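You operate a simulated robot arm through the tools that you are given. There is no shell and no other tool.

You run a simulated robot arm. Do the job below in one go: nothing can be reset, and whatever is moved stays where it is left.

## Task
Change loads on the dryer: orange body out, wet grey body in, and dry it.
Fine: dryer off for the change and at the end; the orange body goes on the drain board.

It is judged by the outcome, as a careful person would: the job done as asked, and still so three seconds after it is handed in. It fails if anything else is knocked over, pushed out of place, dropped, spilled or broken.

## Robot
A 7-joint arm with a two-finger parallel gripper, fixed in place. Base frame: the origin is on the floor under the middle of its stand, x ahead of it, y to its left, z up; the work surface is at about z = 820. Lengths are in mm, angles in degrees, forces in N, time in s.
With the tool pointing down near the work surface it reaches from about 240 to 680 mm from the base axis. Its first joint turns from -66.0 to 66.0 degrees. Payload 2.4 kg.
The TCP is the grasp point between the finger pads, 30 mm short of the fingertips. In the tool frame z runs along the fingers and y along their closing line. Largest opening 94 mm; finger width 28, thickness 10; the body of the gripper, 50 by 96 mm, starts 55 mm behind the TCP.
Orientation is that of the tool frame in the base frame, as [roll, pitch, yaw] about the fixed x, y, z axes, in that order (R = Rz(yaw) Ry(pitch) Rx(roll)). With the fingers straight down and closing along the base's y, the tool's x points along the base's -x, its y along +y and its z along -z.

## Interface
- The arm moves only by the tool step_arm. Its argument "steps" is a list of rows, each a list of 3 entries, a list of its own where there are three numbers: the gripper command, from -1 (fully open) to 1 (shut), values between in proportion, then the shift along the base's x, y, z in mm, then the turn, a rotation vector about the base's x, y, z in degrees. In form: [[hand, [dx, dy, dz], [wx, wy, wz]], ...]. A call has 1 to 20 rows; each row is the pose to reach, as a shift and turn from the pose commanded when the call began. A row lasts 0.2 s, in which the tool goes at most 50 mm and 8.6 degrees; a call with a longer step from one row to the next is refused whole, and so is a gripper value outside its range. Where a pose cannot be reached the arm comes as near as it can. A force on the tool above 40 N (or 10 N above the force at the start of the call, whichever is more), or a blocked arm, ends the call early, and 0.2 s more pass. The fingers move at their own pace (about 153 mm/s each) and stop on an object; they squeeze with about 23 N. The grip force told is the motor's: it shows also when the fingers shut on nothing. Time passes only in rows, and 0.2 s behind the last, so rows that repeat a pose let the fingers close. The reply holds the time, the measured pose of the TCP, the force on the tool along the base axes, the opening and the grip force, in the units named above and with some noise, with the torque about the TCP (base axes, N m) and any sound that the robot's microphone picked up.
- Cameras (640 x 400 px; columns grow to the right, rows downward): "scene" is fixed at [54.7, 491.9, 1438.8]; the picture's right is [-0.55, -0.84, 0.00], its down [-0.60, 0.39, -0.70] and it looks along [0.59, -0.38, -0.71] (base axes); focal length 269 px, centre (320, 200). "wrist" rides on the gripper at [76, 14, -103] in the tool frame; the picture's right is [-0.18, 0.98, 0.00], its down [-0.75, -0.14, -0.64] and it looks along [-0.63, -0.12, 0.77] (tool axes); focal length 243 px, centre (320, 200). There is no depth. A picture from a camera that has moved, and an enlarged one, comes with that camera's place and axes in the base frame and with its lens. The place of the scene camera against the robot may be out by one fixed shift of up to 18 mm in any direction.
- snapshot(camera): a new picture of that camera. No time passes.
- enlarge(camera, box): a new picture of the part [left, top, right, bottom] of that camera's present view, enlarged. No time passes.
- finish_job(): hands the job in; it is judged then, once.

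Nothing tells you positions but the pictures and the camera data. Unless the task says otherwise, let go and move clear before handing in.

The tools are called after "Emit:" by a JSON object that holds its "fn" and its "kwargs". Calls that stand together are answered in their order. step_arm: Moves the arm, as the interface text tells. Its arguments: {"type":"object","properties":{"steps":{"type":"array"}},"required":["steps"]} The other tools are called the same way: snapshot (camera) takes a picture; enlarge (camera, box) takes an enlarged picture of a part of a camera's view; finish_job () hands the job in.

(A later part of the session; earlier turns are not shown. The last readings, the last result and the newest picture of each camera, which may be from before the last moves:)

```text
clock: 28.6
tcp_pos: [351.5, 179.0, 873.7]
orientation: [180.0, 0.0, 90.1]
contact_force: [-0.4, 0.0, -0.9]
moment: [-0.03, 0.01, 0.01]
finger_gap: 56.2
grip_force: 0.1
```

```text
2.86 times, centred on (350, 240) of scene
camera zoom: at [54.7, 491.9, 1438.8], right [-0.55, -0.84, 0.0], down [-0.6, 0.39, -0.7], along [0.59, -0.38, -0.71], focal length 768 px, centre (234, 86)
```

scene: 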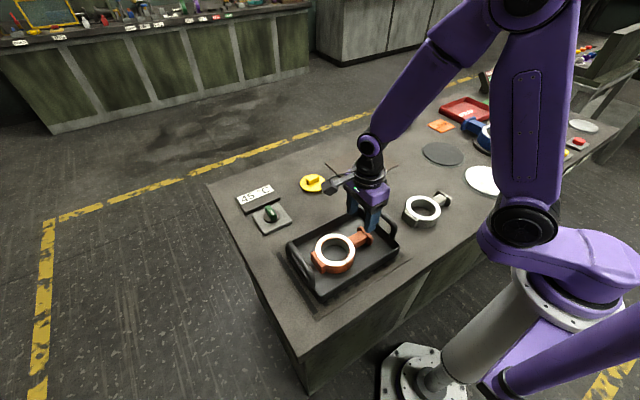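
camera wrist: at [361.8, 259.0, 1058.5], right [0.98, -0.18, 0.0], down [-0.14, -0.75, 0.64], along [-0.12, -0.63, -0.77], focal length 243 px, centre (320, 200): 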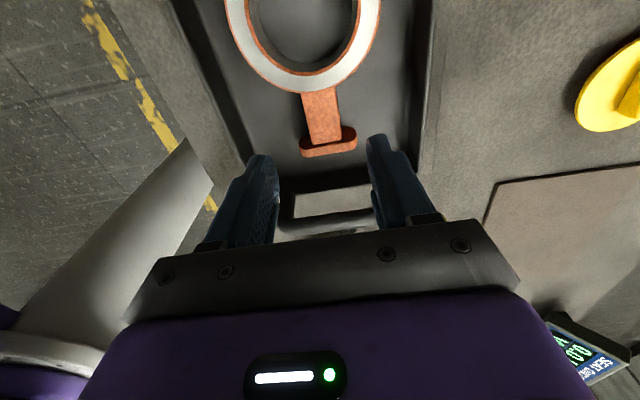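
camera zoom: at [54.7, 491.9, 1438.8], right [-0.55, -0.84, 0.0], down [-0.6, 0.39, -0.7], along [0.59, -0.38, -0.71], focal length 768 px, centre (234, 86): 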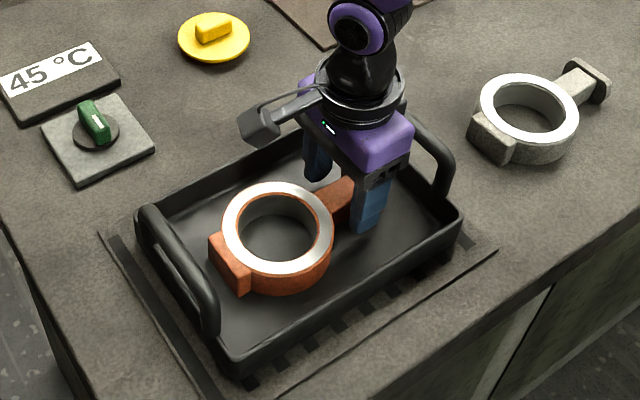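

The neck centre is at x ≈ 348. I'll shift slightly, lower further while watching for floor contact, and close on the neck.

Emit:
{"fn": "step_arm", "kwargs": {"steps": [[-0.2, [-3, 3, -4], [0, 0, 0]], [-0.2, [-3, 3, -8], [0, 0, 0]], [-0.2, [-3, 3, -11], [0, 0, 0]], [-0.2, [-3, 3, -11], [0, 0, 0]]]}}

Emit:
{"fn": "enlarge", "kwargs": {"camera": "wrist", "box": [180, 40, 460, 240]}}

Emit:
{"fn": "enlarge", "kwargs": {"camera": "scene", "box": [310, 190, 400, 290]}}

```text
clock: 29.6
tcp_pos: [349.3, 181.8, 861.5]
orientation: [180.0, -0.1, 90.0]
contact_force: [-0.6, 0.1, -0.1]
moment: [-0.01, -0.02, 0.01]
finger_gap: 56.4
grip_force: 0.1
```

```text
2.00 times, centred on (320, 140) of wrist
camera zoom: at [362.9, 259.1, 964.3], right [0.98, -0.18, 0.0], down [-0.14, -0.75, 0.64], along [-0.12, -0.63, -0.77], focal length 485 px, centre (320, 320)
```

zoom: 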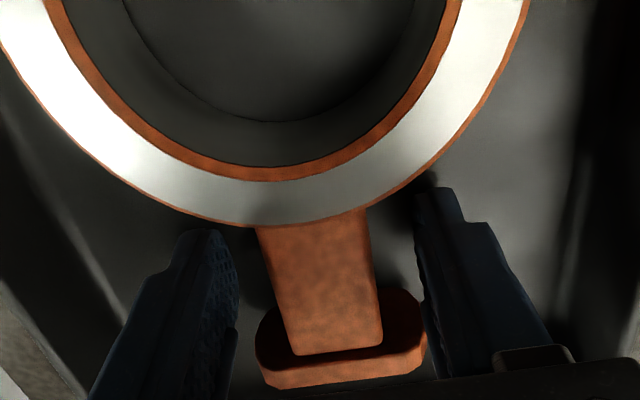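

```text
4.00 times, centred on (355, 240) of scene
camera zoom: at [54.7, 491.9, 1438.8], right [-0.55, -0.84, 0.0], down [-0.6, 0.39, -0.7], along [0.59, -0.38, -0.71], focal length 1076 px, centre (180, 40)
```

zoom: 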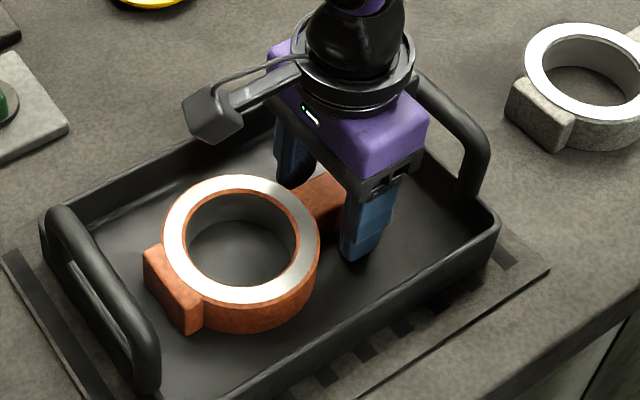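

The fingers straddle the neck evenly without floor contact. I'll close on the neck.

Emit:
{"fn": "step_arm", "kwargs": {"steps": [[0.2, [0, 0, 0], [0, 0, 0]], [0.6, [0, 0, 0], [0, 0, 0]], [1, [0, 0, 0], [0, 0, 0]], [1, [0, 0, 0], [0, 0, 0]], [1, [0, 0, 0], [0, 0, 0]]]}}

Emit:
{"fn": "enlarge", "kwargs": {"camera": "wrist", "box": [180, 40, 460, 240]}}

```text
clock: 30.8
tcp_pos: [349.7, 182.6, 863.4]
orientation: [179.9, -0.1, 90.0]
contact_force: [4.6, 0.7, 0.1]
moment: [0.1, -0.04, -0.29]
finger_gap: 32.4
grip_force: 23.2
```

```text
2.00 times, centred on (320, 140) of wrist
camera zoom: at [363.2, 259.0, 964.4], right [0.98, -0.18, 0.0], down [-0.14, -0.75, 0.64], along [-0.12, -0.63, -0.77], focal length 485 px, centre (320, 320)
```

zoom: 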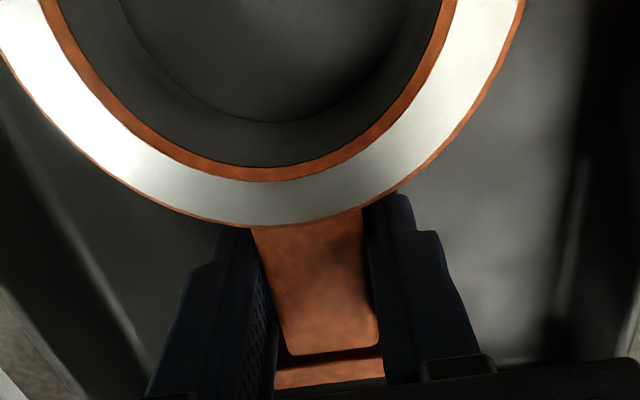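

I've closed on the neck (32.4 mm). I'll test-lift a few mm to see the weight and whether it droops.

Emit:
{"fn": "step_arm", "kwargs": {"steps": [[1, [0, 0, 4], [0, 0, 0]], [1, [0, 0, 8], [0, 0, 0]], [1, [0, 0, 8], [0, 0, 0]]]}}

Emit:
{"fn": "enlarge", "kwargs": {"camera": "wrist", "box": [180, 40, 460, 240]}}

Emit:
{"fn": "enlarge", "kwargs": {"camera": "scene", "box": [310, 190, 400, 290]}}

```text
clock: 31.6
tcp_pos: [349.1, 182.9, 871.4]
orientation: [-179.9, 0.0, 90.1]
contact_force: [-0.2, 0.0, -12.6]
moment: [-0.55, -0.02, 0.08]
finger_gap: 28.1
grip_force: 23.6
```

```text
2.00 times, centred on (320, 140) of wrist
camera zoom: at [362.5, 258.7, 972.4], right [0.98, -0.18, 0.0], down [-0.14, -0.75, 0.64], along [-0.12, -0.63, -0.77], focal length 485 px, centre (320, 320)
```

zoom: 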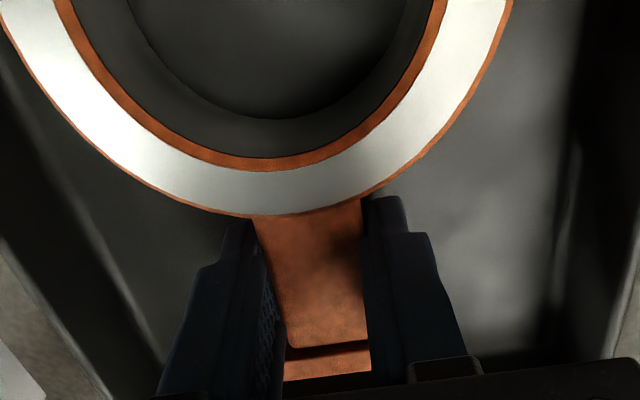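

```text
4.00 times, centred on (355, 240) of scene
camera zoom: at [54.9, 492.0, 1438.7], right [-0.55, -0.84, 0.0], down [-0.6, 0.39, -0.7], along [0.59, -0.38, -0.71], focal length 1076 px, centre (180, 40)
```

zoom: 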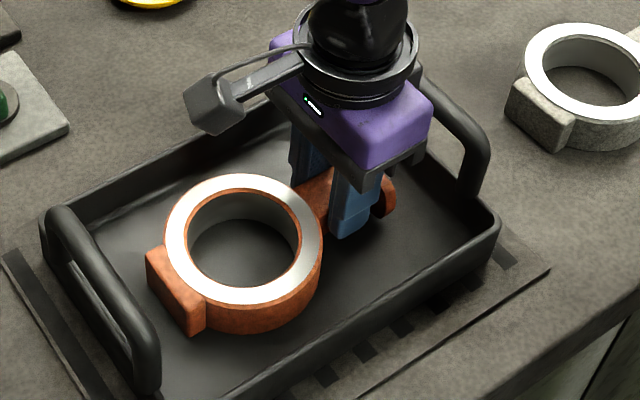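

The body weighs about 12.6 N with the centre of mass some 44 mm from my grip, so I need to know if it is slipping. I'll hold still for a moment and compare.

Emit:
{"fn": "step_arm", "kwargs": {"steps": [[1, [0, 0, 0], [0, 0, 0]], [1, [0, 0, 0], [0, 0, 0]], [1, [0, 0, 0], [0, 0, 0]]]}}

Emit:
{"fn": "enlarge", "kwargs": {"camera": "scene", "box": [310, 190, 400, 290]}}

Emit:
{"fn": "enlarge", "kwargs": {"camera": "wrist", "box": [180, 40, 460, 240]}}

```text
clock: 32.4
tcp_pos: [348.9, 182.1, 872.0]
orientation: [180.0, 0.1, 90.0]
contact_force: [-0.4, -0.1, -12.0]
moment: [-0.5, 0.0, 0.07]
finger_gap: 27.5
grip_force: 23.0
```

```text
4.00 times, centred on (355, 240) of scene
camera zoom: at [54.9, 492.0, 1438.7], right [-0.55, -0.84, 0.0], down [-0.6, 0.39, -0.7], along [0.59, -0.38, -0.71], focal length 1076 px, centre (180, 40)
```

zoom: 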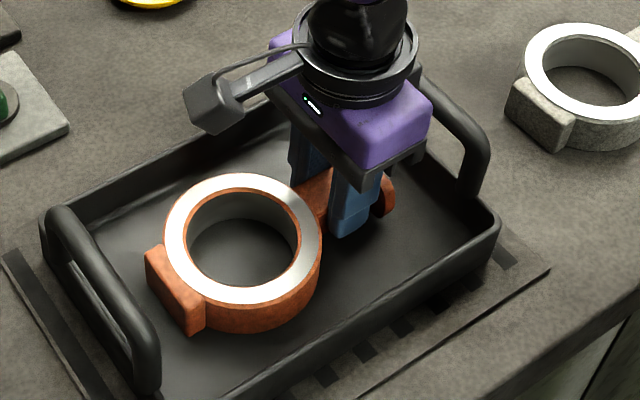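

```text
2.00 times, centred on (320, 140) of wrist
camera zoom: at [362.9, 258.7, 972.5], right [0.98, -0.18, 0.0], down [-0.14, -0.75, 0.64], along [-0.12, -0.63, -0.77], focal length 485 px, centre (320, 320)
```

zoom: 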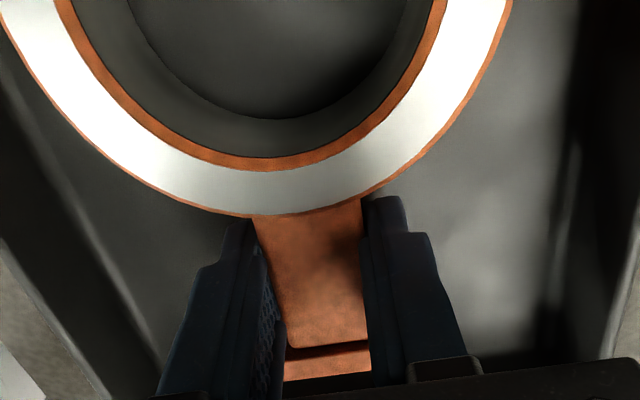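

Emit:
{"fn": "step_arm", "kwargs": {"steps": [[1, [0, 0, 4], [0, 0, 0]], [1, [0, 0, 8], [0, 0, 0]], [1, [0, 0, 8], [0, 0, 0]]]}}

Emit:
{"fn": "enlarge", "kwargs": {"camera": "scene", "box": [310, 190, 400, 290]}}

Emit:
{"fn": "enlarge", "kwargs": {"camera": "wrist", "box": [180, 40, 460, 240]}}

```text
clock: 33.2
tcp_pos: [348.8, 182.7, 879.3]
orientation: [179.9, -0.1, 90.0]
contact_force: [1.8, -0.1, -11.7]
moment: [-0.49, -0.06, -0.1]
finger_gap: 27.5
grip_force: 23.1
```

```text
4.00 times, centred on (355, 240) of scene
camera zoom: at [54.9, 492.0, 1438.7], right [-0.55, -0.84, 0.0], down [-0.6, 0.39, -0.7], along [0.59, -0.38, -0.71], focal length 1076 px, centre (180, 40)
```

zoom: 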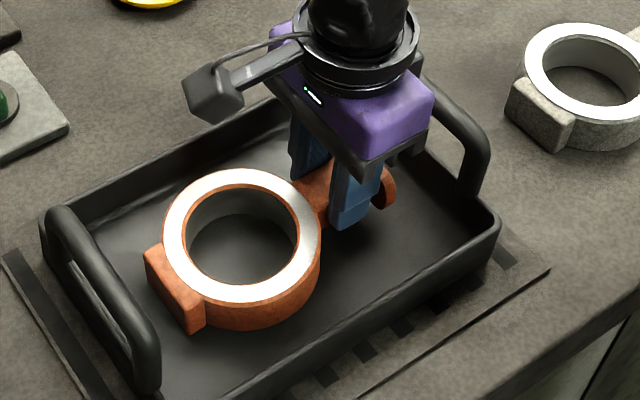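

```text
2.00 times, centred on (320, 140) of wrist
camera zoom: at [363.5, 258.9, 980.7], right [0.98, -0.18, 0.0], down [-0.14, -0.75, 0.64], along [-0.12, -0.63, -0.77], focal length 485 px, centre (320, 320)
```

zoom: 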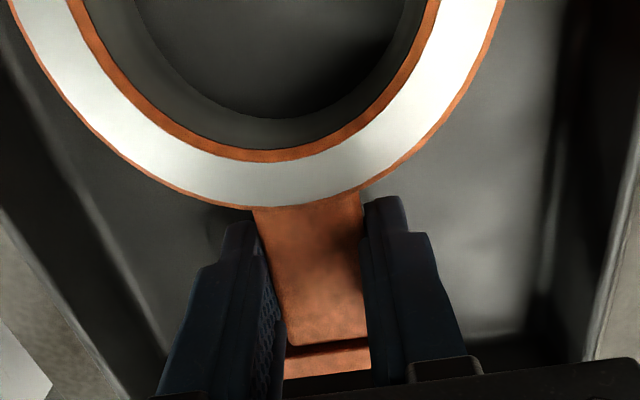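

The neck grip can't hold the body level: the ring end stays on the tray floor while the grip slips at about 0.5 Nm. I'll lower it back flat and release, then regrip on the ring wall nearer the centre of mass.

Emit:
{"fn": "step_arm", "kwargs": {"steps": [[1, [0, 0, -4], [0, 0, 0]], [1, [0, 0, -8], [0, 0, 0]], [1, [0, 0, -12], [0, 0, 0]], [1, [0, 0, -15], [0, 0, 0]], [1, [0, 0, -15], [0, 0, 0]]]}}

Emit:
{"fn": "enlarge", "kwargs": {"camera": "scene", "box": [310, 190, 400, 290]}}

```text
clock: 34.2
tcp_pos: [348.6, 183.6, 866.2]
orientation: [-179.9, 0.0, 90.0]
contact_force: [-3.2, -2.2, 15.2]
moment: [0.15, 0.22, -0.05]
finger_gap: 27.9
grip_force: 22.9
stopped in row 4: the force on the tool passed its limit at 57 N (the readings are from after the stop); the commanded pose is now the measured one
```

```text
4.00 times, centred on (355, 240) of scene
camera zoom: at [54.5, 491.8, 1438.8], right [-0.55, -0.84, 0.0], down [-0.6, 0.39, -0.7], along [0.59, -0.38, -0.71], focal length 1076 px, centre (180, 40)
```

zoom: 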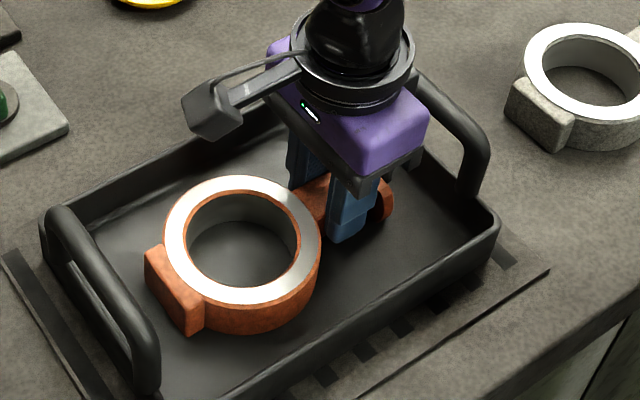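

The body is back on the tray floor. I'll open, rise clear, and look at how it lies.

Emit:
{"fn": "step_arm", "kwargs": {"steps": [[0.2, [0, 0, 0], [0, 0, 0]], [-0.2, [0, 0, 0], [0, 0, 0]], [-0.2, [0, 0, 3], [0, 0, 0]], [-0.2, [0, 0, 20], [0, 0, 0]], [-0.2, [0, 0, 60], [0, 0, 0]], [-0.2, [0, 0, 105], [0, 0, 0]], [-0.2, [0, 0, 145], [0, 0, 0]], [-0.2, [-10, 0, 180], [0, 0, 0]], [-0.2, [-10, 0, 180], [0, 0, 0]]]}}

Emit:
{"fn": "snapshot", "kwargs": {"camera": "wrist"}}

Emit:
{"fn": "enlarge", "kwargs": {"camera": "scene", "box": [270, 190, 420, 310]}}

```text
clock: 36.2
tcp_pos: [335.6, 184.3, 1046.3]
orientation: [179.9, 0.1, 90.0]
contact_force: [-1.1, -1.1, -0.8]
moment: [0.02, 0.02, -0.02]
finger_gap: 56.3
grip_force: 0.0
```

```text
taken
camera wrist: at [350.0, 260.1, 1148.1], right [0.98, -0.18, 0.0], down [-0.14, -0.75, 0.64], along [-0.12, -0.63, -0.77], focal length 243 px, centre (320, 200)
```

wrist: 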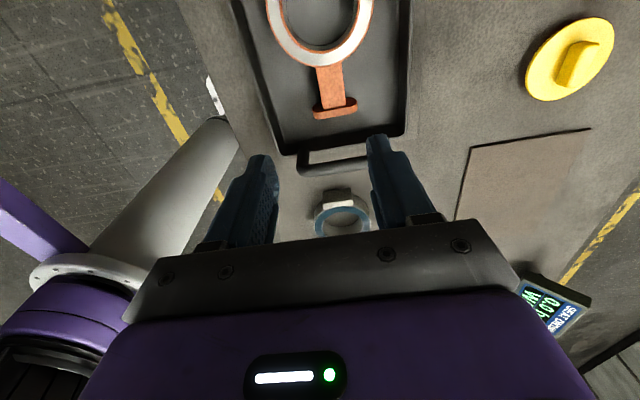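

```text
3.33 times, centred on (345, 250) of scene
camera zoom: at [54.7, 491.9, 1438.8], right [-0.55, -0.84, 0.0], down [-0.6, 0.39, -0.7], along [0.59, -0.38, -0.71], focal length 896 px, centre (237, 33)
```

zoom: 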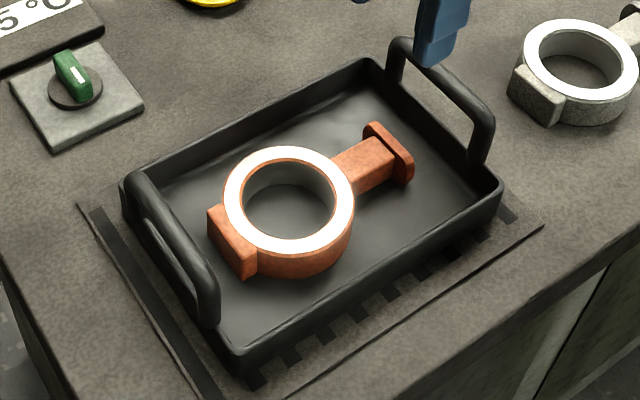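

The body lies flat where it was. I'll turn the hand to grip the ring wall on the robot side, about 42° off the neck, one finger inside the bore, and hover above that spot to check.

Emit:
{"fn": "step_arm", "kwargs": {"steps": [[0.2, [-3, 5, -10], [0, 0, 8]], [0.2, [-6, 10, -20], [0, 0, 16]], [0.2, [-9, 15, -35], [0, 0, 24]], [0.2, [-12, 20, -50], [0, 0, 32]], [0.2, [-15, 26, -65], [0, 0, 40]], [0.2, [-15, 31, -86], [0, 0, 48]], [0.2, [-15, 31, -86], [0, 0, 48]]]}}

Emit:
{"fn": "snapshot", "kwargs": {"camera": "wrist"}}

Emit:
{"fn": "enlarge", "kwargs": {"camera": "wrist", "box": [180, 0, 460, 240]}}

```text
clock: 37.8
tcp_pos: [323.7, 214.6, 960.6]
orientation: [180.0, -0.1, 138.1]
contact_force: [-0.1, -0.4, -0.3]
moment: [-0.01, -0.02, 0.0]
finger_gap: 37.8
grip_force: 0.1
```

```text
taken
camera wrist: at [276.8, 276.8, 1062.6], right [0.79, 0.61, 0.0], down [0.47, -0.61, 0.64], along [0.39, -0.51, -0.77], focal length 243 px, centre (320, 200)
```

wrist: 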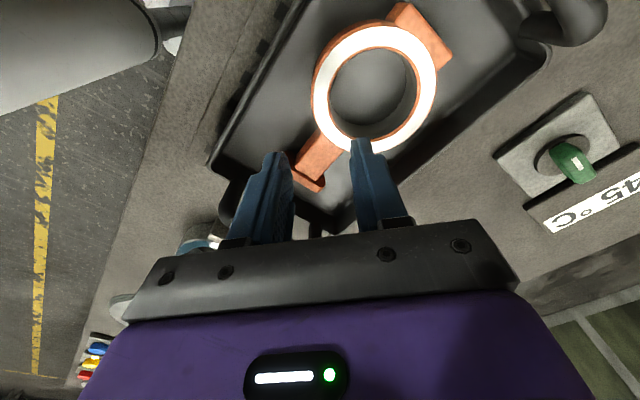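

```text
1.67 times, centred on (320, 120) of wrist
camera zoom: at [276.8, 276.8, 1062.6], right [0.79, 0.61, 0.0], down [0.47, -0.61, 0.64], along [0.39, -0.51, -0.77], focal length 404 px, centre (320, 333)
```

zoom: 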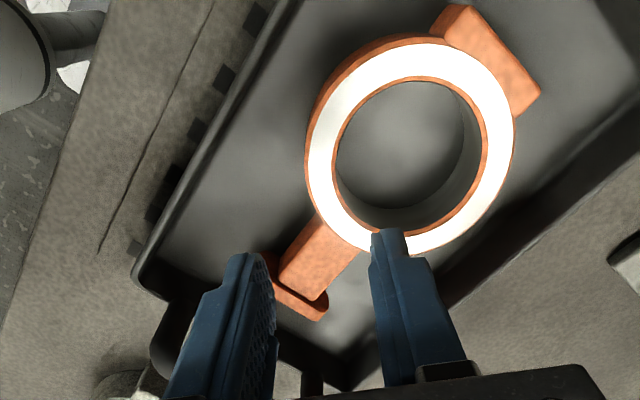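

From two opposite views the ring centre is (348, 254), top z ≈ 858, outer radius 49 and bore radius 35. I'll shift so the wall lies between the fingers and lower to just above it.

Emit:
{"fn": "step_arm", "kwargs": {"steps": [[0.2, [-2.4, 9.5, -20], [0, 0, 0]], [0.2, [-2.4, 9.5, -45], [0, 0, 0]], [0.2, [-2.4, 9.5, -65], [0, 0, 0]], [0.2, [-2.4, 9.5, -65], [0, 0, 0]]]}}

Emit:
{"fn": "snapshot", "kwargs": {"camera": "wrist"}}

Emit:
{"fn": "enlarge", "kwargs": {"camera": "scene", "box": [280, 170, 420, 310]}}

```text
clock: 38.8
tcp_pos: [322.7, 223.3, 893.3]
orientation: [179.8, 0.0, 138.0]
contact_force: [0.1, 0.4, -0.6]
moment: [0.04, 0.0, -0.03]
finger_gap: 37.7
grip_force: 0.0
```

```text
taken
camera wrist: at [274.6, 285.2, 995.3], right [0.79, 0.61, 0.0], down [0.47, -0.61, 0.64], along [0.39, -0.51, -0.77], focal length 243 px, centre (320, 200)
```

wrist: 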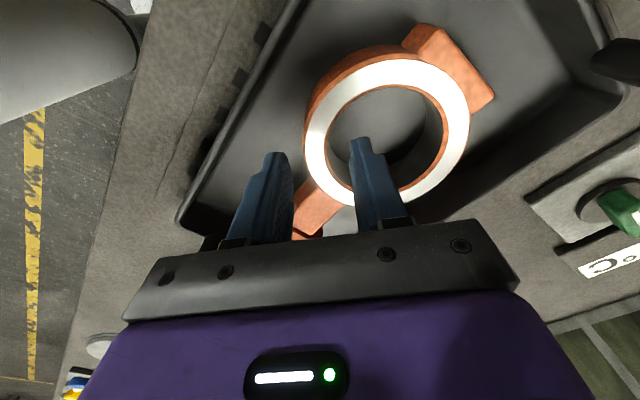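

```text
2.86 times, centred on (350, 240) of scene
camera zoom: at [54.7, 492.0, 1438.8], right [-0.55, -0.84, 0.0], down [-0.6, 0.39, -0.7], along [0.59, -0.38, -0.71], focal length 768 px, centre (234, 86)
```

zoom: 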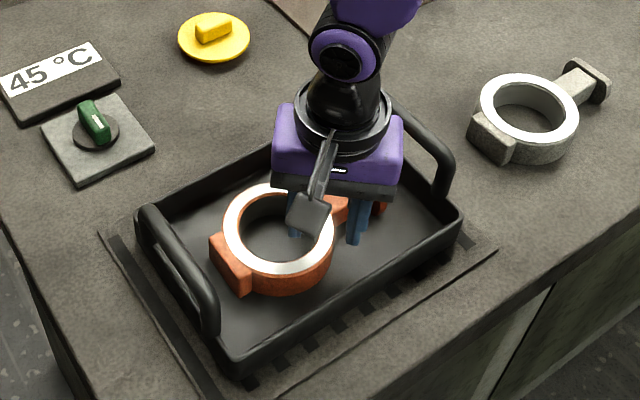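

One finger is over the bore and the other outside, with the wall midway between. I'll lower to just above the tray floor.

Emit:
{"fn": "step_arm", "kwargs": {"steps": [[0.2, [0, 0, -10], [0, 0, 0]], [0.2, [0, 0, -20], [0, 0, 0]], [0.2, [0, 0, -27], [0, 0, 0]], [0.2, [0, 0, -32], [0, 0, 0]], [0.2, [0, 0, -32], [0, 0, 0]]]}}

Emit:
{"fn": "snapshot", "kwargs": {"camera": "wrist"}}

```text
clock: 40.0
tcp_pos: [321.7, 222.4, 863.3]
orientation: [179.9, 0.0, 138.1]
contact_force: [0.6, 0.2, 0.2]
moment: [-0.02, 0.02, -0.01]
finger_gap: 37.5
grip_force: 0.0
```

```text
taken
camera wrist: at [274.8, 285.2, 964.7], right [0.79, 0.61, 0.0], down [0.47, -0.61, 0.64], along [0.39, -0.51, -0.77], focal length 243 px, centre (320, 200)
```

wrist: 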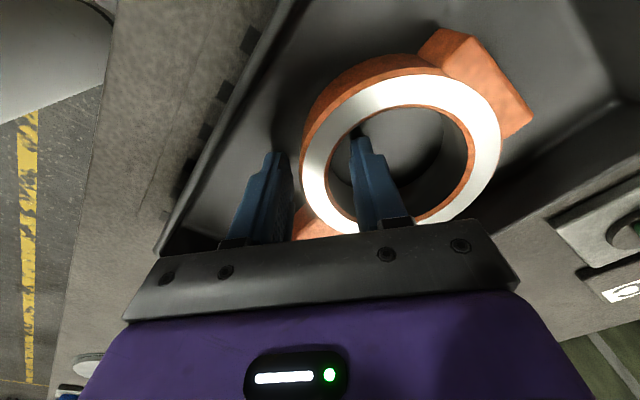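

The wall is between the fingers and nothing is touching. I'll close on the wall.

Emit:
{"fn": "step_arm", "kwargs": {"steps": [[0.4, [0, 0, 0], [0, 0, 0]], [0.7, [0, 0, 0], [0, 0, 0]], [1, [0, 0, 0], [0, 0, 0]], [1, [0, 0, 0], [0, 0, 0]], [1, [0, 0, 0], [0, 0, 0]]]}}

Emit:
{"fn": "step_arm", "kwargs": {"steps": [[1, [0, 0, 3], [0, 0, 0]], [1, [0, 0, 6], [0, 0, 0]], [1, [0, 0, 6], [0, 0, 0]]]}}

Emit:
{"fn": "snapshot", "kwargs": {"camera": "wrist"}}

Emit:
{"fn": "enlarge", "kwargs": {"camera": "scene", "box": [310, 190, 400, 290]}}

```text
clock: 41.2
tcp_pos: [321.4, 222.4, 863.0]
orientation: [179.9, -0.1, 138.1]
contact_force: [1.0, -3.5, 0.8]
moment: [0.03, -0.02, -0.14]
finger_gap: 15.4
grip_force: 23.1
```

```text
clock: 42.0
tcp_pos: [322.7, 224.2, 868.5]
orientation: [180.0, 0.0, 138.1]
contact_force: [-0.2, 1.7, -10.0]
moment: [0.23, 0.23, 0.05]
finger_gap: 15.5
grip_force: 22.8
```

```text
taken
camera wrist: at [274.7, 285.5, 970.6], right [0.79, 0.61, 0.0], down [0.47, -0.61, 0.64], along [0.39, -0.51, -0.77], focal length 243 px, centre (320, 200)
```

wrist: 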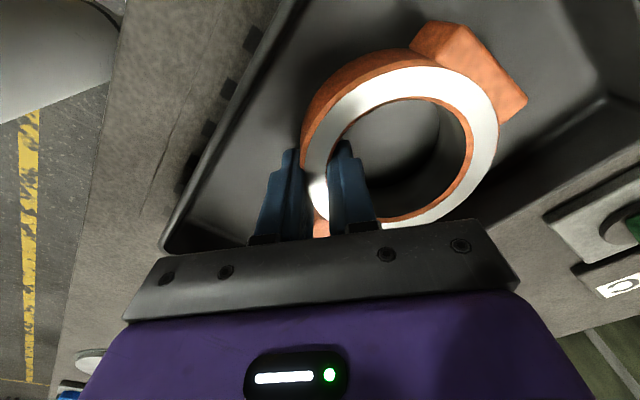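

```text
4.00 times, centred on (355, 240) of scene
camera zoom: at [54.8, 492.1, 1438.7], right [-0.55, -0.84, 0.0], down [-0.6, 0.39, -0.7], along [0.59, -0.38, -0.71], focal length 1076 px, centre (180, 40)
```

zoom: 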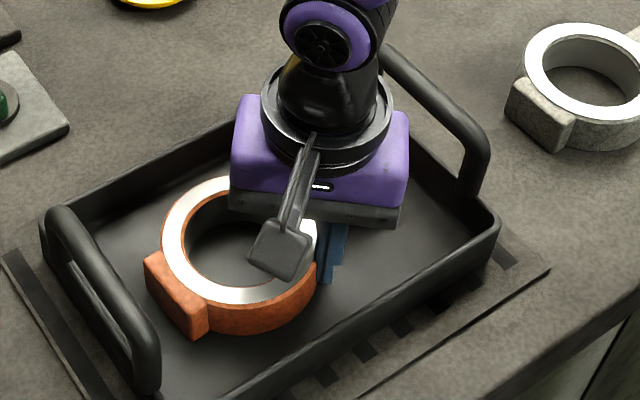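

It's taking most of the weight, with the far end perhaps still touching. I'll lift a little more and check again.

Emit:
{"fn": "step_arm", "kwargs": {"steps": [[1, [0, 0, 4], [0, 0, 0]], [1, [0, 0, 8], [0, 0, 0]], [1, [0, 0, 12], [0, 0, 0]], [1, [0, 0, 12], [0, 0, 0]]]}}

Emit:
{"fn": "snapshot", "kwargs": {"camera": "wrist"}}

Emit:
{"fn": "enlarge", "kwargs": {"camera": "scene", "box": [310, 190, 400, 290]}}

```text
clock: 43.0
tcp_pos: [322.6, 223.8, 878.6]
orientation: [180.0, 0.1, 138.0]
contact_force: [0.3, -0.1, -12.7]
moment: [-0.2, 0.38, -0.01]
finger_gap: 11.1
grip_force: 22.6
```

```text
taken
camera wrist: at [274.4, 285.5, 981.5], right [0.79, 0.61, 0.0], down [0.47, -0.61, 0.64], along [0.39, -0.51, -0.77], focal length 243 px, centre (320, 200)
```

wrist: 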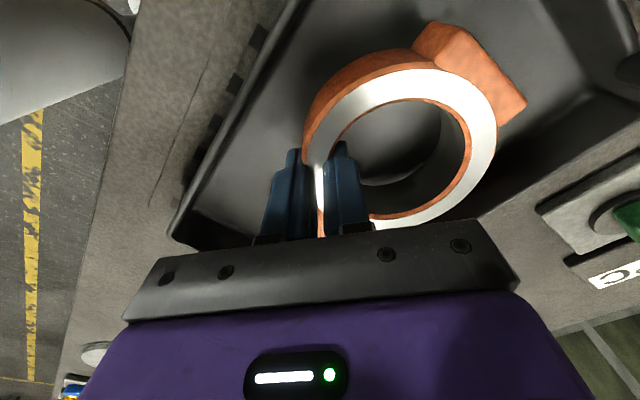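

```text
4.00 times, centred on (355, 240) of scene
camera zoom: at [54.9, 492.1, 1438.7], right [-0.55, -0.84, 0.0], down [-0.6, 0.39, -0.7], along [0.59, -0.38, -0.71], focal length 1076 px, centre (180, 40)
```

zoom: 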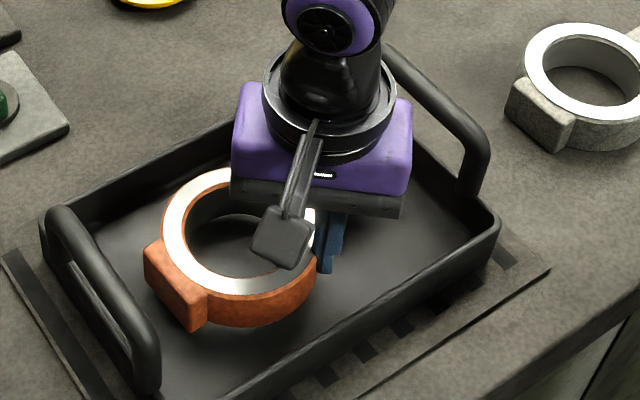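

The grip width fell from 15.5 to 11.1 mm and the body seems tilted, so I need to look closely before lifting further.

Emit:
{"fn": "enlarge", "kwargs": {"camera": "wrist", "box": [220, 20, 540, 250]}}

Emit:
{"fn": "enlarge", "kwargs": {"camera": "scene", "box": [325, 215, 385, 285]}}

```text
1.74 times, centred on (380, 135) of wrist
camera zoom: at [274.4, 285.5, 981.5], right [0.79, 0.61, 0.0], down [0.47, -0.61, 0.64], along [0.39, -0.51, -0.77], focal length 422 px, centre (216, 313)
```

zoom: 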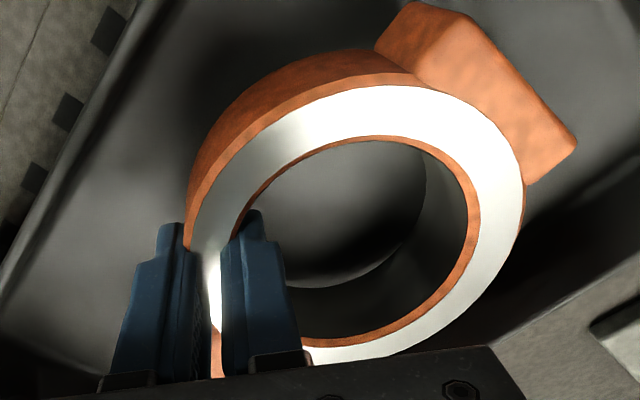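

```text
5.71 times, centred on (355, 250) of scene
camera zoom: at [54.9, 492.1, 1438.7], right [-0.55, -0.84, 0.0], down [-0.6, 0.39, -0.7], along [0.59, -0.38, -0.71], focal length 1537 px, centre (120, -86)
```

zoom: 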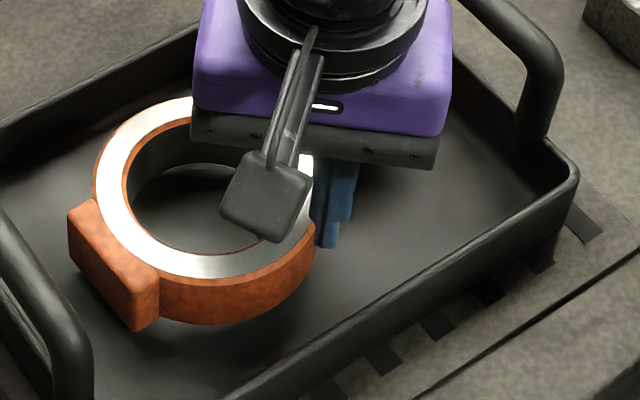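

Emit:
{"fn": "step_arm", "kwargs": {"steps": [[1, [0, 0, 0], [0, 0, 0]], [1, [0, 0, 0], [0, 0, 0]], [1, [0, 0, 0], [0, 0, 0]], [1, [0, 0, 0], [0, 0, 0]]]}}

Emit:
{"fn": "enlarge", "kwargs": {"camera": "scene", "box": [325, 215, 385, 285]}}

```text
clock: 44.0
tcp_pos: [321.2, 225.5, 879.7]
orientation: [180.0, -0.1, 138.0]
contact_force: [0.1, 0.5, -13.9]
moment: [-0.2, 0.38, 0.02]
finger_gap: 11.5
grip_force: 23.9
```

```text
5.71 times, centred on (355, 250) of scene
camera zoom: at [54.9, 492.1, 1438.7], right [-0.55, -0.84, 0.0], down [-0.6, 0.39, -0.7], along [0.59, -0.38, -0.71], focal length 1537 px, centre (120, -86)
```

zoom: 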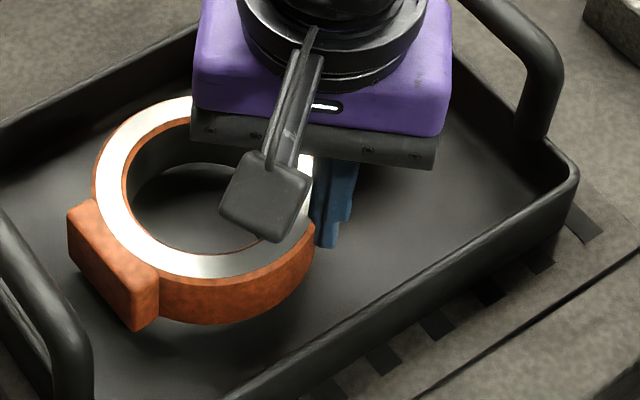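

It is stable: the full ~13 N is carried and nothing is creeping. I'll lift another 15 mm and verify that the whole body comes up.

Emit:
{"fn": "step_arm", "kwargs": {"steps": [[1, [0, 0, 5], [0, 0, 0]], [1, [0, 0, 10], [0, 0, 0]], [1, [0, 0, 15], [0, 0, 0]], [1, [0, 0, 15], [0, 0, 0]]]}}

Emit:
{"fn": "enlarge", "kwargs": {"camera": "scene", "box": [325, 215, 385, 285]}}

Emit:
{"fn": "enlarge", "kwargs": {"camera": "wrist", "box": [220, 20, 540, 250]}}

```text
clock: 45.0
tcp_pos: [322.5, 223.5, 895.0]
orientation: [-180.0, 0.2, 138.0]
contact_force: [-0.3, 0.6, -13.7]
moment: [-0.2, 0.39, -0.03]
finger_gap: 11.3
grip_force: 23.0
```

```text
5.71 times, centred on (355, 250) of scene
camera zoom: at [54.9, 492.1, 1438.7], right [-0.55, -0.84, 0.0], down [-0.6, 0.39, -0.7], along [0.59, -0.38, -0.71], focal length 1537 px, centre (120, -86)
```

zoom: 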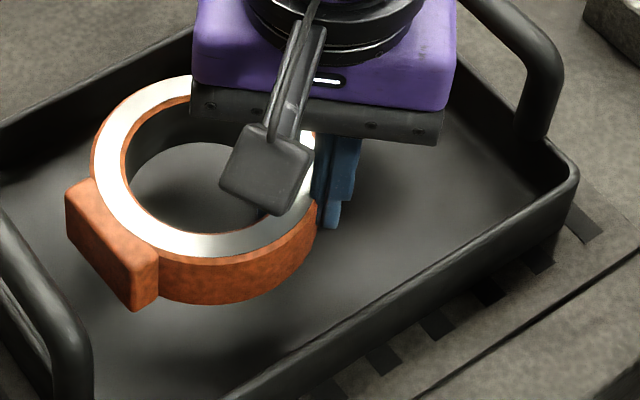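

```text
1.74 times, centred on (380, 135) of wrist
camera zoom: at [275.0, 285.9, 996.7], right [0.79, 0.61, 0.0], down [0.47, -0.61, 0.64], along [0.39, -0.51, -0.77], focal length 422 px, centre (216, 313)
```

zoom: 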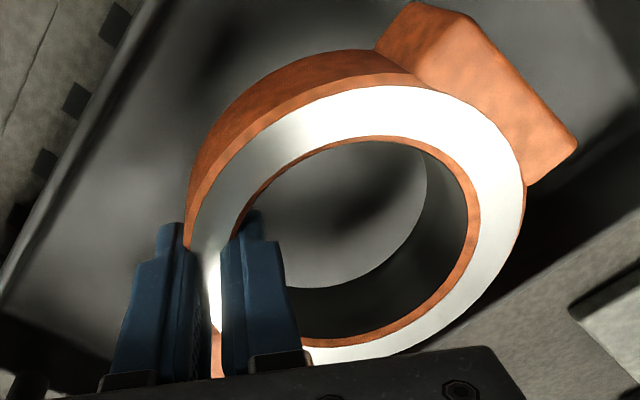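

The whole body is now off the floor, slightly tilted but rigid in the grip. I'll raise it well above the handles, then carry it slowly towards the brown board.

Emit:
{"fn": "step_arm", "kwargs": {"steps": [[1, [0, 0, 15], [0, 0, 0]], [1, [0, 0, 35], [0, 0, 0]], [1, [0, 0, 55], [0, 0, 0]], [1, [0, 0, 75], [0, 0, 0]], [1, [0, 0, 95], [0, 0, 0]], [1, [0, 0, 115], [0, 0, 0]], [1, [0, 0, 130], [0, 0, 0]], [1, [0, 0, 135], [0, 0, 0]], [1, [0, 0, 135], [0, 0, 0]]]}}

Emit:
{"fn": "snapshot", "kwargs": {"camera": "wrist"}}

Emit:
{"fn": "snapshot", "kwargs": {"camera": "scene"}}

```text
clock: 47.0
tcp_pos: [320.1, 224.0, 1029.9]
orientation: [179.9, 0.1, 138.0]
contact_force: [0.7, -0.4, -13.9]
moment: [-0.19, 0.39, 0.03]
finger_gap: 11.1
grip_force: 22.4
```

```text
taken
camera wrist: at [274.2, 286.0, 1131.8], right [0.79, 0.61, 0.0], down [0.47, -0.61, 0.64], along [0.39, -0.51, -0.77], focal length 243 px, centre (320, 200)
```

wrist: 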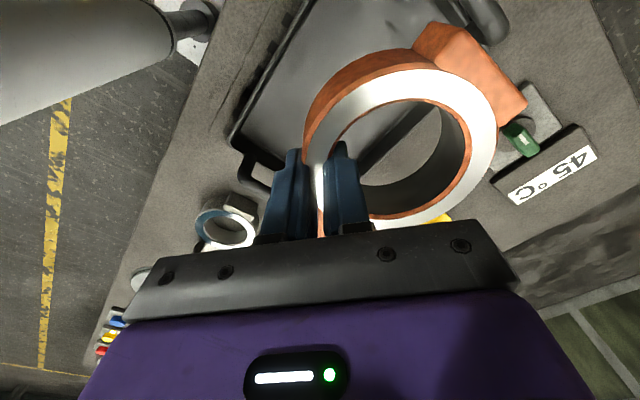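

```text
taken
```

scene: 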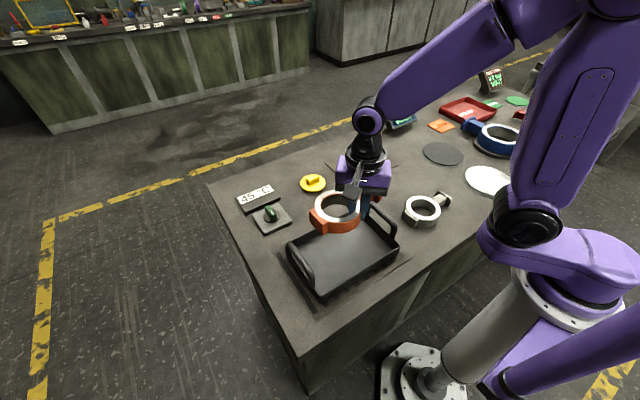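

The body is held firmly. I'll carry it at this height towards the board, in steady steps.

Emit:
{"fn": "step_arm", "kwargs": {"steps": [[1, [8, -9, 0], [0, 0, 0]], [1, [24, -26, 0], [0, 0, 0]], [1, [42, -46, 0], [0, 0, 0]], [1, [60, -65, 0], [0, 0, 0]], [1, [78, -85, 0], [0, 0, 0]], [1, [96, -104, 0], [0, 0, 0]], [1, [114, -124, 0], [0, 0, 0]], [1, [132, -143, 0], [0, 0, 0]], [1, [150, -163, 0], [0, 0, 0]], [1, [168, -182, 0], [0, 0, 0]], [1, [186, -202, 0], [0, 0, 0]], [1, [204, -222, 0], [0, 0, 0]], [1, [222, -241, 0], [0, 0, 0]], [1, [240, -261, 0], [0, 0, 0]], [1, [254, -276, 0], [0, 0, 0]], [1, [264, -287, 0], [0, 0, 0]], [1, [264, -287, 0], [0, 0, 0]]]}}

Emit:
{"fn": "snapshot", "kwargs": {"camera": "wrist"}}

Emit:
{"fn": "snapshot", "kwargs": {"camera": "scene"}}

```text
clock: 50.6
tcp_pos: [584.8, -63.4, 1029.0]
orientation: [180.0, -0.1, 138.0]
contact_force: [-1.0, 1.1, -13.2]
moment: [-0.18, 0.4, 0.01]
finger_gap: 10.9
grip_force: 23.6
```

```text
taken
camera wrist: at [538.5, -1.8, 1131.3], right [0.79, 0.61, 0.0], down [0.47, -0.61, 0.64], along [0.39, -0.51, -0.77], focal length 243 px, centre (320, 200)
```

wrist: 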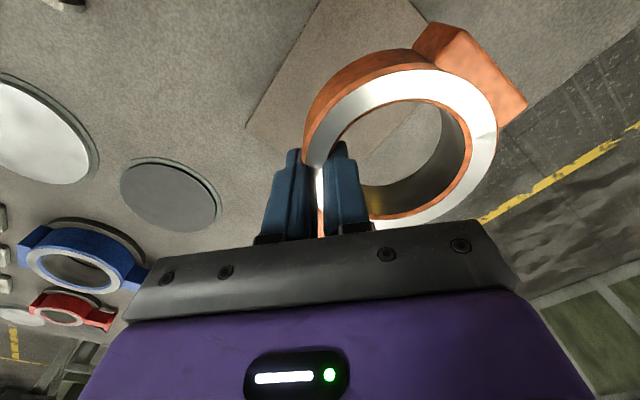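

```text
taken
```

scene: 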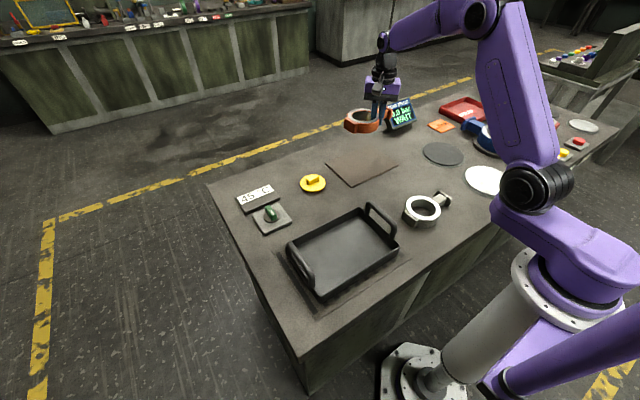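

The board's near edge is at x ≈ 541 and it spans about y -166 to 52, so the body is above its middle. I'll lower it in stages.

Emit:
{"fn": "step_arm", "kwargs": {"steps": [[1, [0, 0, -10], [0, 0, 0]], [1, [0, 0, -30], [0, 0, 0]], [1, [0, 0, -50], [0, 0, 0]], [1, [0, 0, -70], [0, 0, 0]], [1, [0, 0, -90], [0, 0, 0]], [1, [0, 0, -110], [0, 0, 0]], [1, [0, 0, -125], [0, 0, 0]], [1, [0, 0, -132], [0, 0, 0]], [1, [0, 0, -132], [0, 0, 0]]]}}

Emit:
{"fn": "enlarge", "kwargs": {"camera": "scene", "box": [310, 80, 430, 200]}}

Emit:
{"fn": "snapshot", "kwargs": {"camera": "wrist"}}

```text
clock: 52.6
tcp_pos: [585.4, -63.4, 897.4]
orientation: [179.9, -0.1, 138.0]
contact_force: [0.1, -0.4, -13.7]
moment: [-0.18, 0.36, 0.0]
finger_gap: 11.0
grip_force: 23.4
```

```text
3.33 times, centred on (370, 140) of scene
camera zoom: at [55.0, 491.9, 1438.8], right [-0.55, -0.84, 0.0], down [-0.6, 0.39, -0.7], along [0.59, -0.38, -0.71], focal length 896 px, centre (153, 400)
```

zoom: 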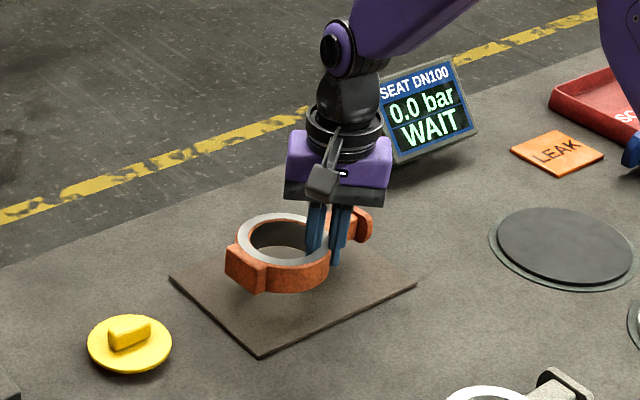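

```text
taken
camera wrist: at [538.2, -2.0, 999.0], right [0.79, 0.61, 0.0], down [0.47, -0.61, 0.64], along [0.39, -0.51, -0.77], focal length 243 px, centre (320, 200)
```

wrist: 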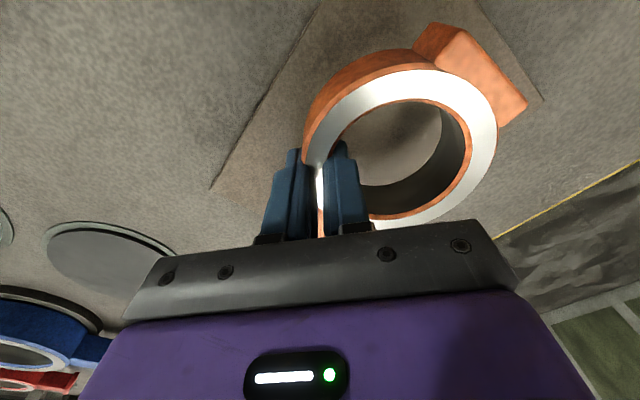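

Board confirmed at x 541–695, y -167–49, with the body over its centre. I'll lower slowly until it touches.

Emit:
{"fn": "step_arm", "kwargs": {"steps": [[1, [0, 0, -6], [0, 0, 0]], [1, [0, 0, -12], [0, 0, 0]], [1, [0, 0, -16], [0, 0, 0]], [1, [0, 0, -20], [0, 0, 0]], [1, [0, 0, -22], [0, 0, 0]]]}}

Emit:
{"fn": "enlarge", "kwargs": {"camera": "scene", "box": [310, 80, 430, 200]}}

```text
clock: 53.8
tcp_pos: [586.6, -62.4, 876.3]
orientation: [180.0, -0.1, 137.9]
contact_force: [0.6, -0.9, -13.8]
moment: [-0.2, 0.4, -0.06]
finger_gap: 11.3
grip_force: 23.4
```

```text
3.33 times, centred on (370, 140) of scene
camera zoom: at [55.0, 491.9, 1438.8], right [-0.55, -0.84, 0.0], down [-0.6, 0.39, -0.7], along [0.59, -0.38, -0.71], focal length 896 px, centre (153, 400)
```

zoom: 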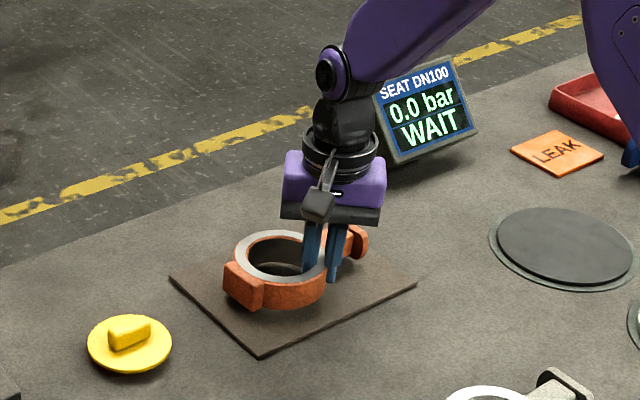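

Emit:
{"fn": "step_arm", "kwargs": {"steps": [[1, [0, 0, -3], [0, 0, 0]], [1, [0, 0, -6], [0, 0, 0]], [1, [0, 0, -6], [0, 0, 0]]]}}

Emit:
{"fn": "step_arm", "kwargs": {"steps": [[1, [0, 0, -2], [0, 0, 0]], [1, [0, 0, -4], [0, 0, 0]], [1, [0, 0, -4], [0, 0, 0]]]}}

Emit:
{"fn": "enlarge", "kwargs": {"camera": "scene", "box": [310, 80, 430, 200]}}

```text
clock: 54.6
tcp_pos: [586.1, -62.9, 871.3]
orientation: [179.9, -0.1, 137.9]
contact_force: [0.0, 0.6, -14.0]
moment: [-0.2, 0.38, 0.01]
finger_gap: 11.0
grip_force: 22.5
```

```text
clock: 55.4
tcp_pos: [586.3, -62.9, 866.4]
orientation: [179.8, 0.0, 138.0]
contact_force: [0.0, 0.6, -10.5]
moment: [-0.35, 0.25, -0.02]
finger_gap: 11.0
grip_force: 22.7
```

```text
3.33 times, centred on (370, 140) of scene
camera zoom: at [54.9, 491.9, 1438.8], right [-0.55, -0.84, 0.0], down [-0.6, 0.39, -0.7], along [0.59, -0.38, -0.71], focal length 896 px, centre (153, 400)
```

zoom: 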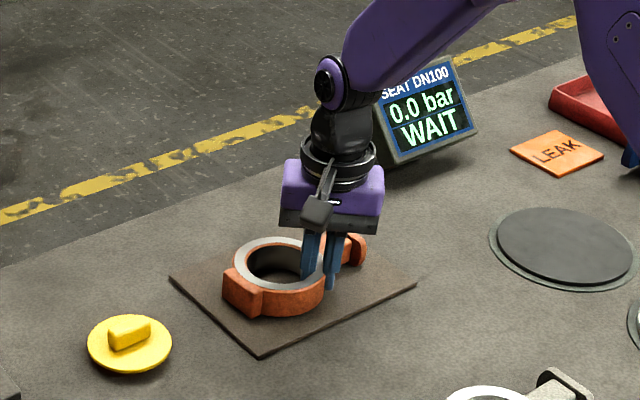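

First contact at z ≈ 866 on the far side. I'll keep easing it down in small steps so it settles flat.

Emit:
{"fn": "step_arm", "kwargs": {"steps": [[1, [0, 0, -1.5], [0, 0, 0]], [1, [0, 0, -3], [0, 0, 0]], [1, [0, 0, -3], [0, 0, 0]]]}}

Emit:
{"fn": "step_arm", "kwargs": {"steps": [[1, [0, 0, -1.5], [0, 0, 0]], [1, [0, 0, -3], [0, 0, 0]], [1, [0, 0, -3], [0, 0, 0]]]}}

Emit:
{"fn": "enlarge", "kwargs": {"camera": "scene", "box": [330, 110, 420, 190]}}

Emit:
{"fn": "snapshot", "kwargs": {"camera": "wrist"}}

```text
clock: 56.2
tcp_pos: [586.8, -63.8, 865.5]
orientation: [179.8, 0.2, 138.0]
contact_force: [-4.2, 2.3, 20.4]
moment: [-0.08, 0.53, 0.06]
finger_gap: 11.0
grip_force: 23.1
```

```text
clock: 56.7
tcp_pos: [587.2, -62.1, 862.6]
orientation: [179.9, 0.0, 138.2]
contact_force: [-4.0, 0.8, 7.2]
moment: [0.2, 0.68, 0.07]
finger_gap: 11.1
grip_force: 22.9
stopped in row 2: the force on the tool passed its limit at 43 N (the readings are from after the stop); the commanded pose is now the measured one
```

```text
5.00 times, centred on (375, 150) of scene
camera zoom: at [54.5, 492.0, 1438.8], right [-0.55, -0.84, 0.0], down [-0.6, 0.39, -0.7], along [0.59, -0.38, -0.71], focal length 1345 px, centre (45, 450)
```

zoom: 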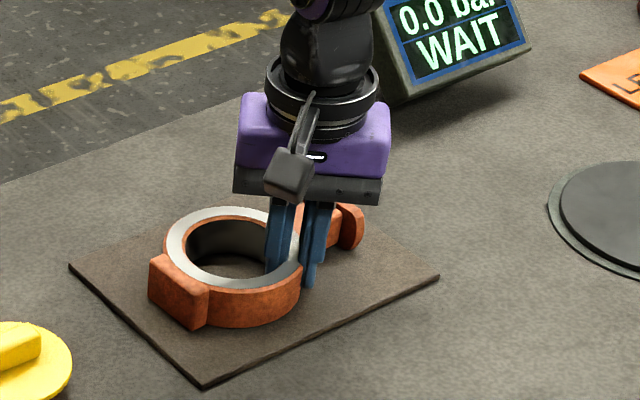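

```text
taken
camera wrist: at [539.1, -1.5, 964.9], right [0.79, 0.61, 0.0], down [0.47, -0.61, 0.64], along [0.39, -0.51, -0.77], focal length 243 px, centre (320, 200)
```

wrist: 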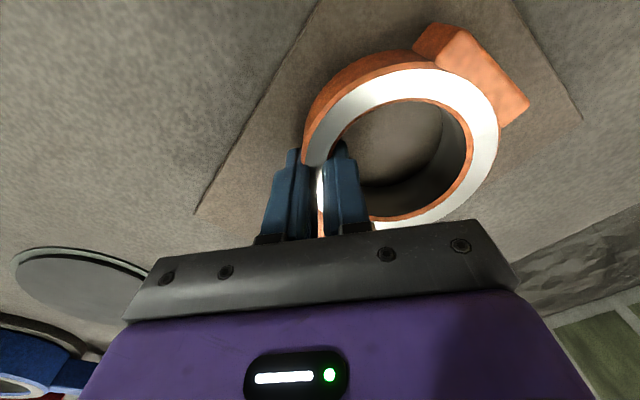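

The body is resting firmly on the board. I'll open the fingers and rise straight up.

Emit:
{"fn": "step_arm", "kwargs": {"steps": [[0.6, [0, 0, 0.5], [0, 0, 0]], [0.2, [0, 0, 0.5], [0, 0, 0]], [0.2, [0, 0, 0.5], [0, 0, 0]], [0.2, [0, 0, 15], [0, 0, 0]], [0.2, [0, 0, 40], [0, 0, 0]], [0.2, [0, 0, 80], [0, 0, 0]], [0.2, [0, 0, 120], [0, 0, 0]], [0.2, [0, 0, 120], [0, 0, 0]]]}}

Emit:
{"fn": "snapshot", "kwargs": {"camera": "wrist"}}

Emit:
{"fn": "enlarge", "kwargs": {"camera": "scene", "box": [310, 100, 430, 200]}}

```text
clock: 58.5
tcp_pos: [588.7, -65.8, 985.7]
orientation: [179.9, 0.1, 138.2]
contact_force: [-1.5, 0.0, -0.8]
moment: [0.0, -0.01, 0.0]
finger_gap: 37.4
grip_force: 0.0
```

```text
taken
camera wrist: at [541.2, -4.3, 1087.0], right [0.79, 0.61, 0.0], down [0.46, -0.61, 0.64], along [0.39, -0.51, -0.77], focal length 243 px, centre (320, 200)
```

wrist: 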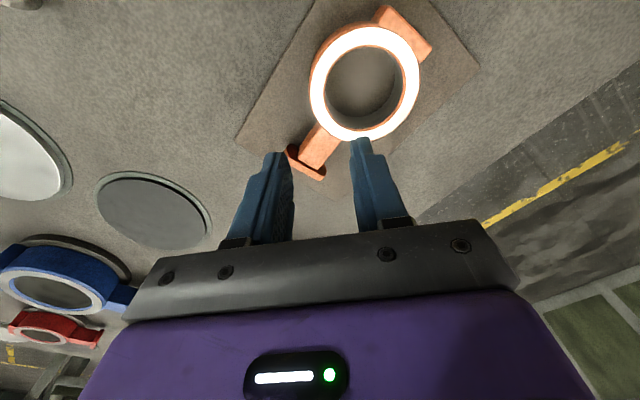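

```text
4.00 times, centred on (370, 150) of scene
camera zoom: at [54.7, 491.9, 1438.8], right [-0.55, -0.84, 0.0], down [-0.6, 0.39, -0.7], along [0.59, -0.38, -0.71], focal length 1076 px, centre (120, 400)
```

zoom: 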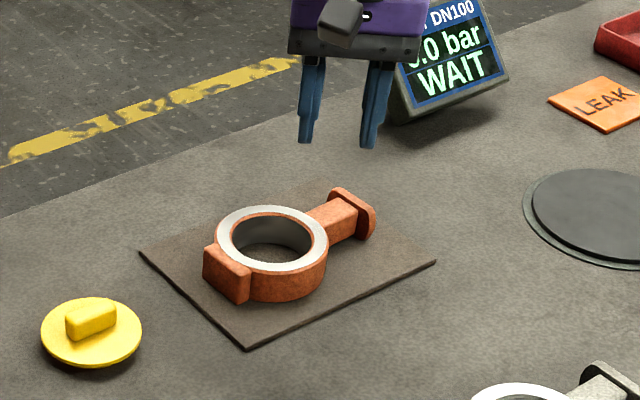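

The orange body lies flat on the drain board. Next I'll go over to the grey body and measure it.

Emit:
{"fn": "step_arm", "kwargs": {"steps": [[0.2, [-20, 0, 10], [0, 0, 0]], [0.2, [-60, -2, 15], [0, 0, 0]], [0.2, [-100, -4, 15], [0, 0, 0]], [0.2, [-140, -6, 15], [0, 0, 0]], [0.2, [-180, -8, 15], [0, 0, 0]], [0.2, [-220, -10, 15], [0, 0, 0]], [0.2, [-255, -14, 5], [0, 0, 0]], [0.2, [-285, -18, 0], [0, 0, 0]], [0.2, [-290, -20, 0], [0, 0, 0]], [0.2, [-290, -20, 0], [0, 0, 0]]]}}

Emit:
{"fn": "snapshot", "kwargs": {"camera": "wrist"}}

Emit:
{"fn": "enlarge", "kwargs": {"camera": "wrist", "box": [220, 0, 500, 200]}}

Emit:
{"fn": "enlarge", "kwargs": {"camera": "scene", "box": [380, 170, 470, 240]}}

```text
clock: 60.7
tcp_pos: [296.7, -82.2, 983.4]
orientation: [179.8, 0.0, 138.1]
contact_force: [0.0, -0.3, 0.1]
moment: [-0.01, 0.01, 0.01]
finger_gap: 37.5
grip_force: 0.2
```

```text
taken
camera wrist: at [249.6, -20.1, 1084.5], right [0.79, 0.61, 0.0], down [0.46, -0.61, 0.64], along [0.39, -0.51, -0.77], focal length 243 px, centre (320, 200)
```

wrist: 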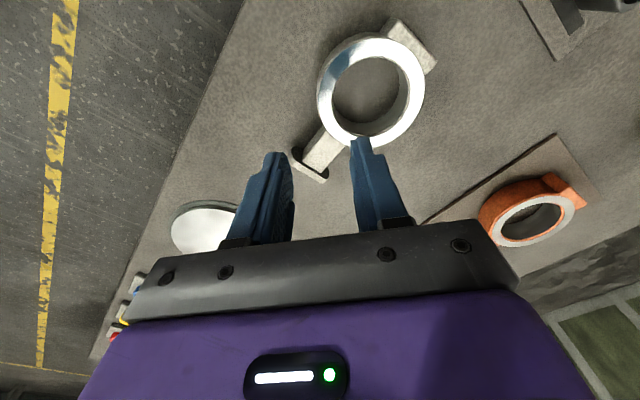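

```text
2.00 times, centred on (360, 100) of wrist
camera zoom: at [249.6, -20.1, 1084.5], right [0.79, 0.61, 0.0], down [0.46, -0.61, 0.64], along [0.39, -0.51, -0.77], focal length 485 px, centre (240, 400)
```

zoom: 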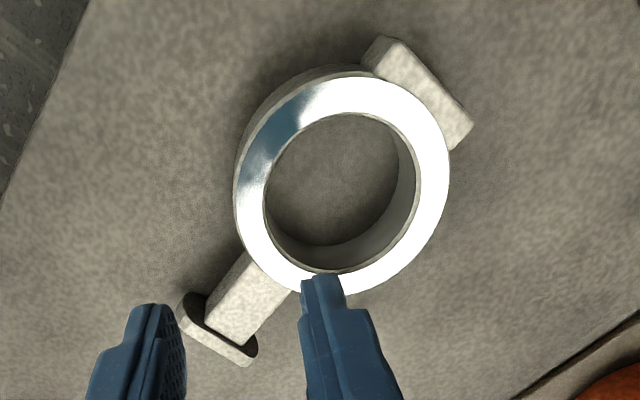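

```text
5.71 times, centred on (425, 205) of scene
camera zoom: at [54.7, 492.0, 1438.8], right [-0.55, -0.84, 0.0], down [-0.6, 0.39, -0.7], along [0.59, -0.38, -0.71], focal length 1537 px, centre (-280, 171)
```

zoom: 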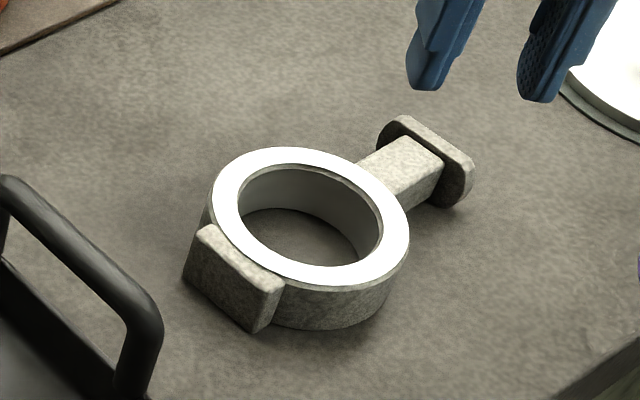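

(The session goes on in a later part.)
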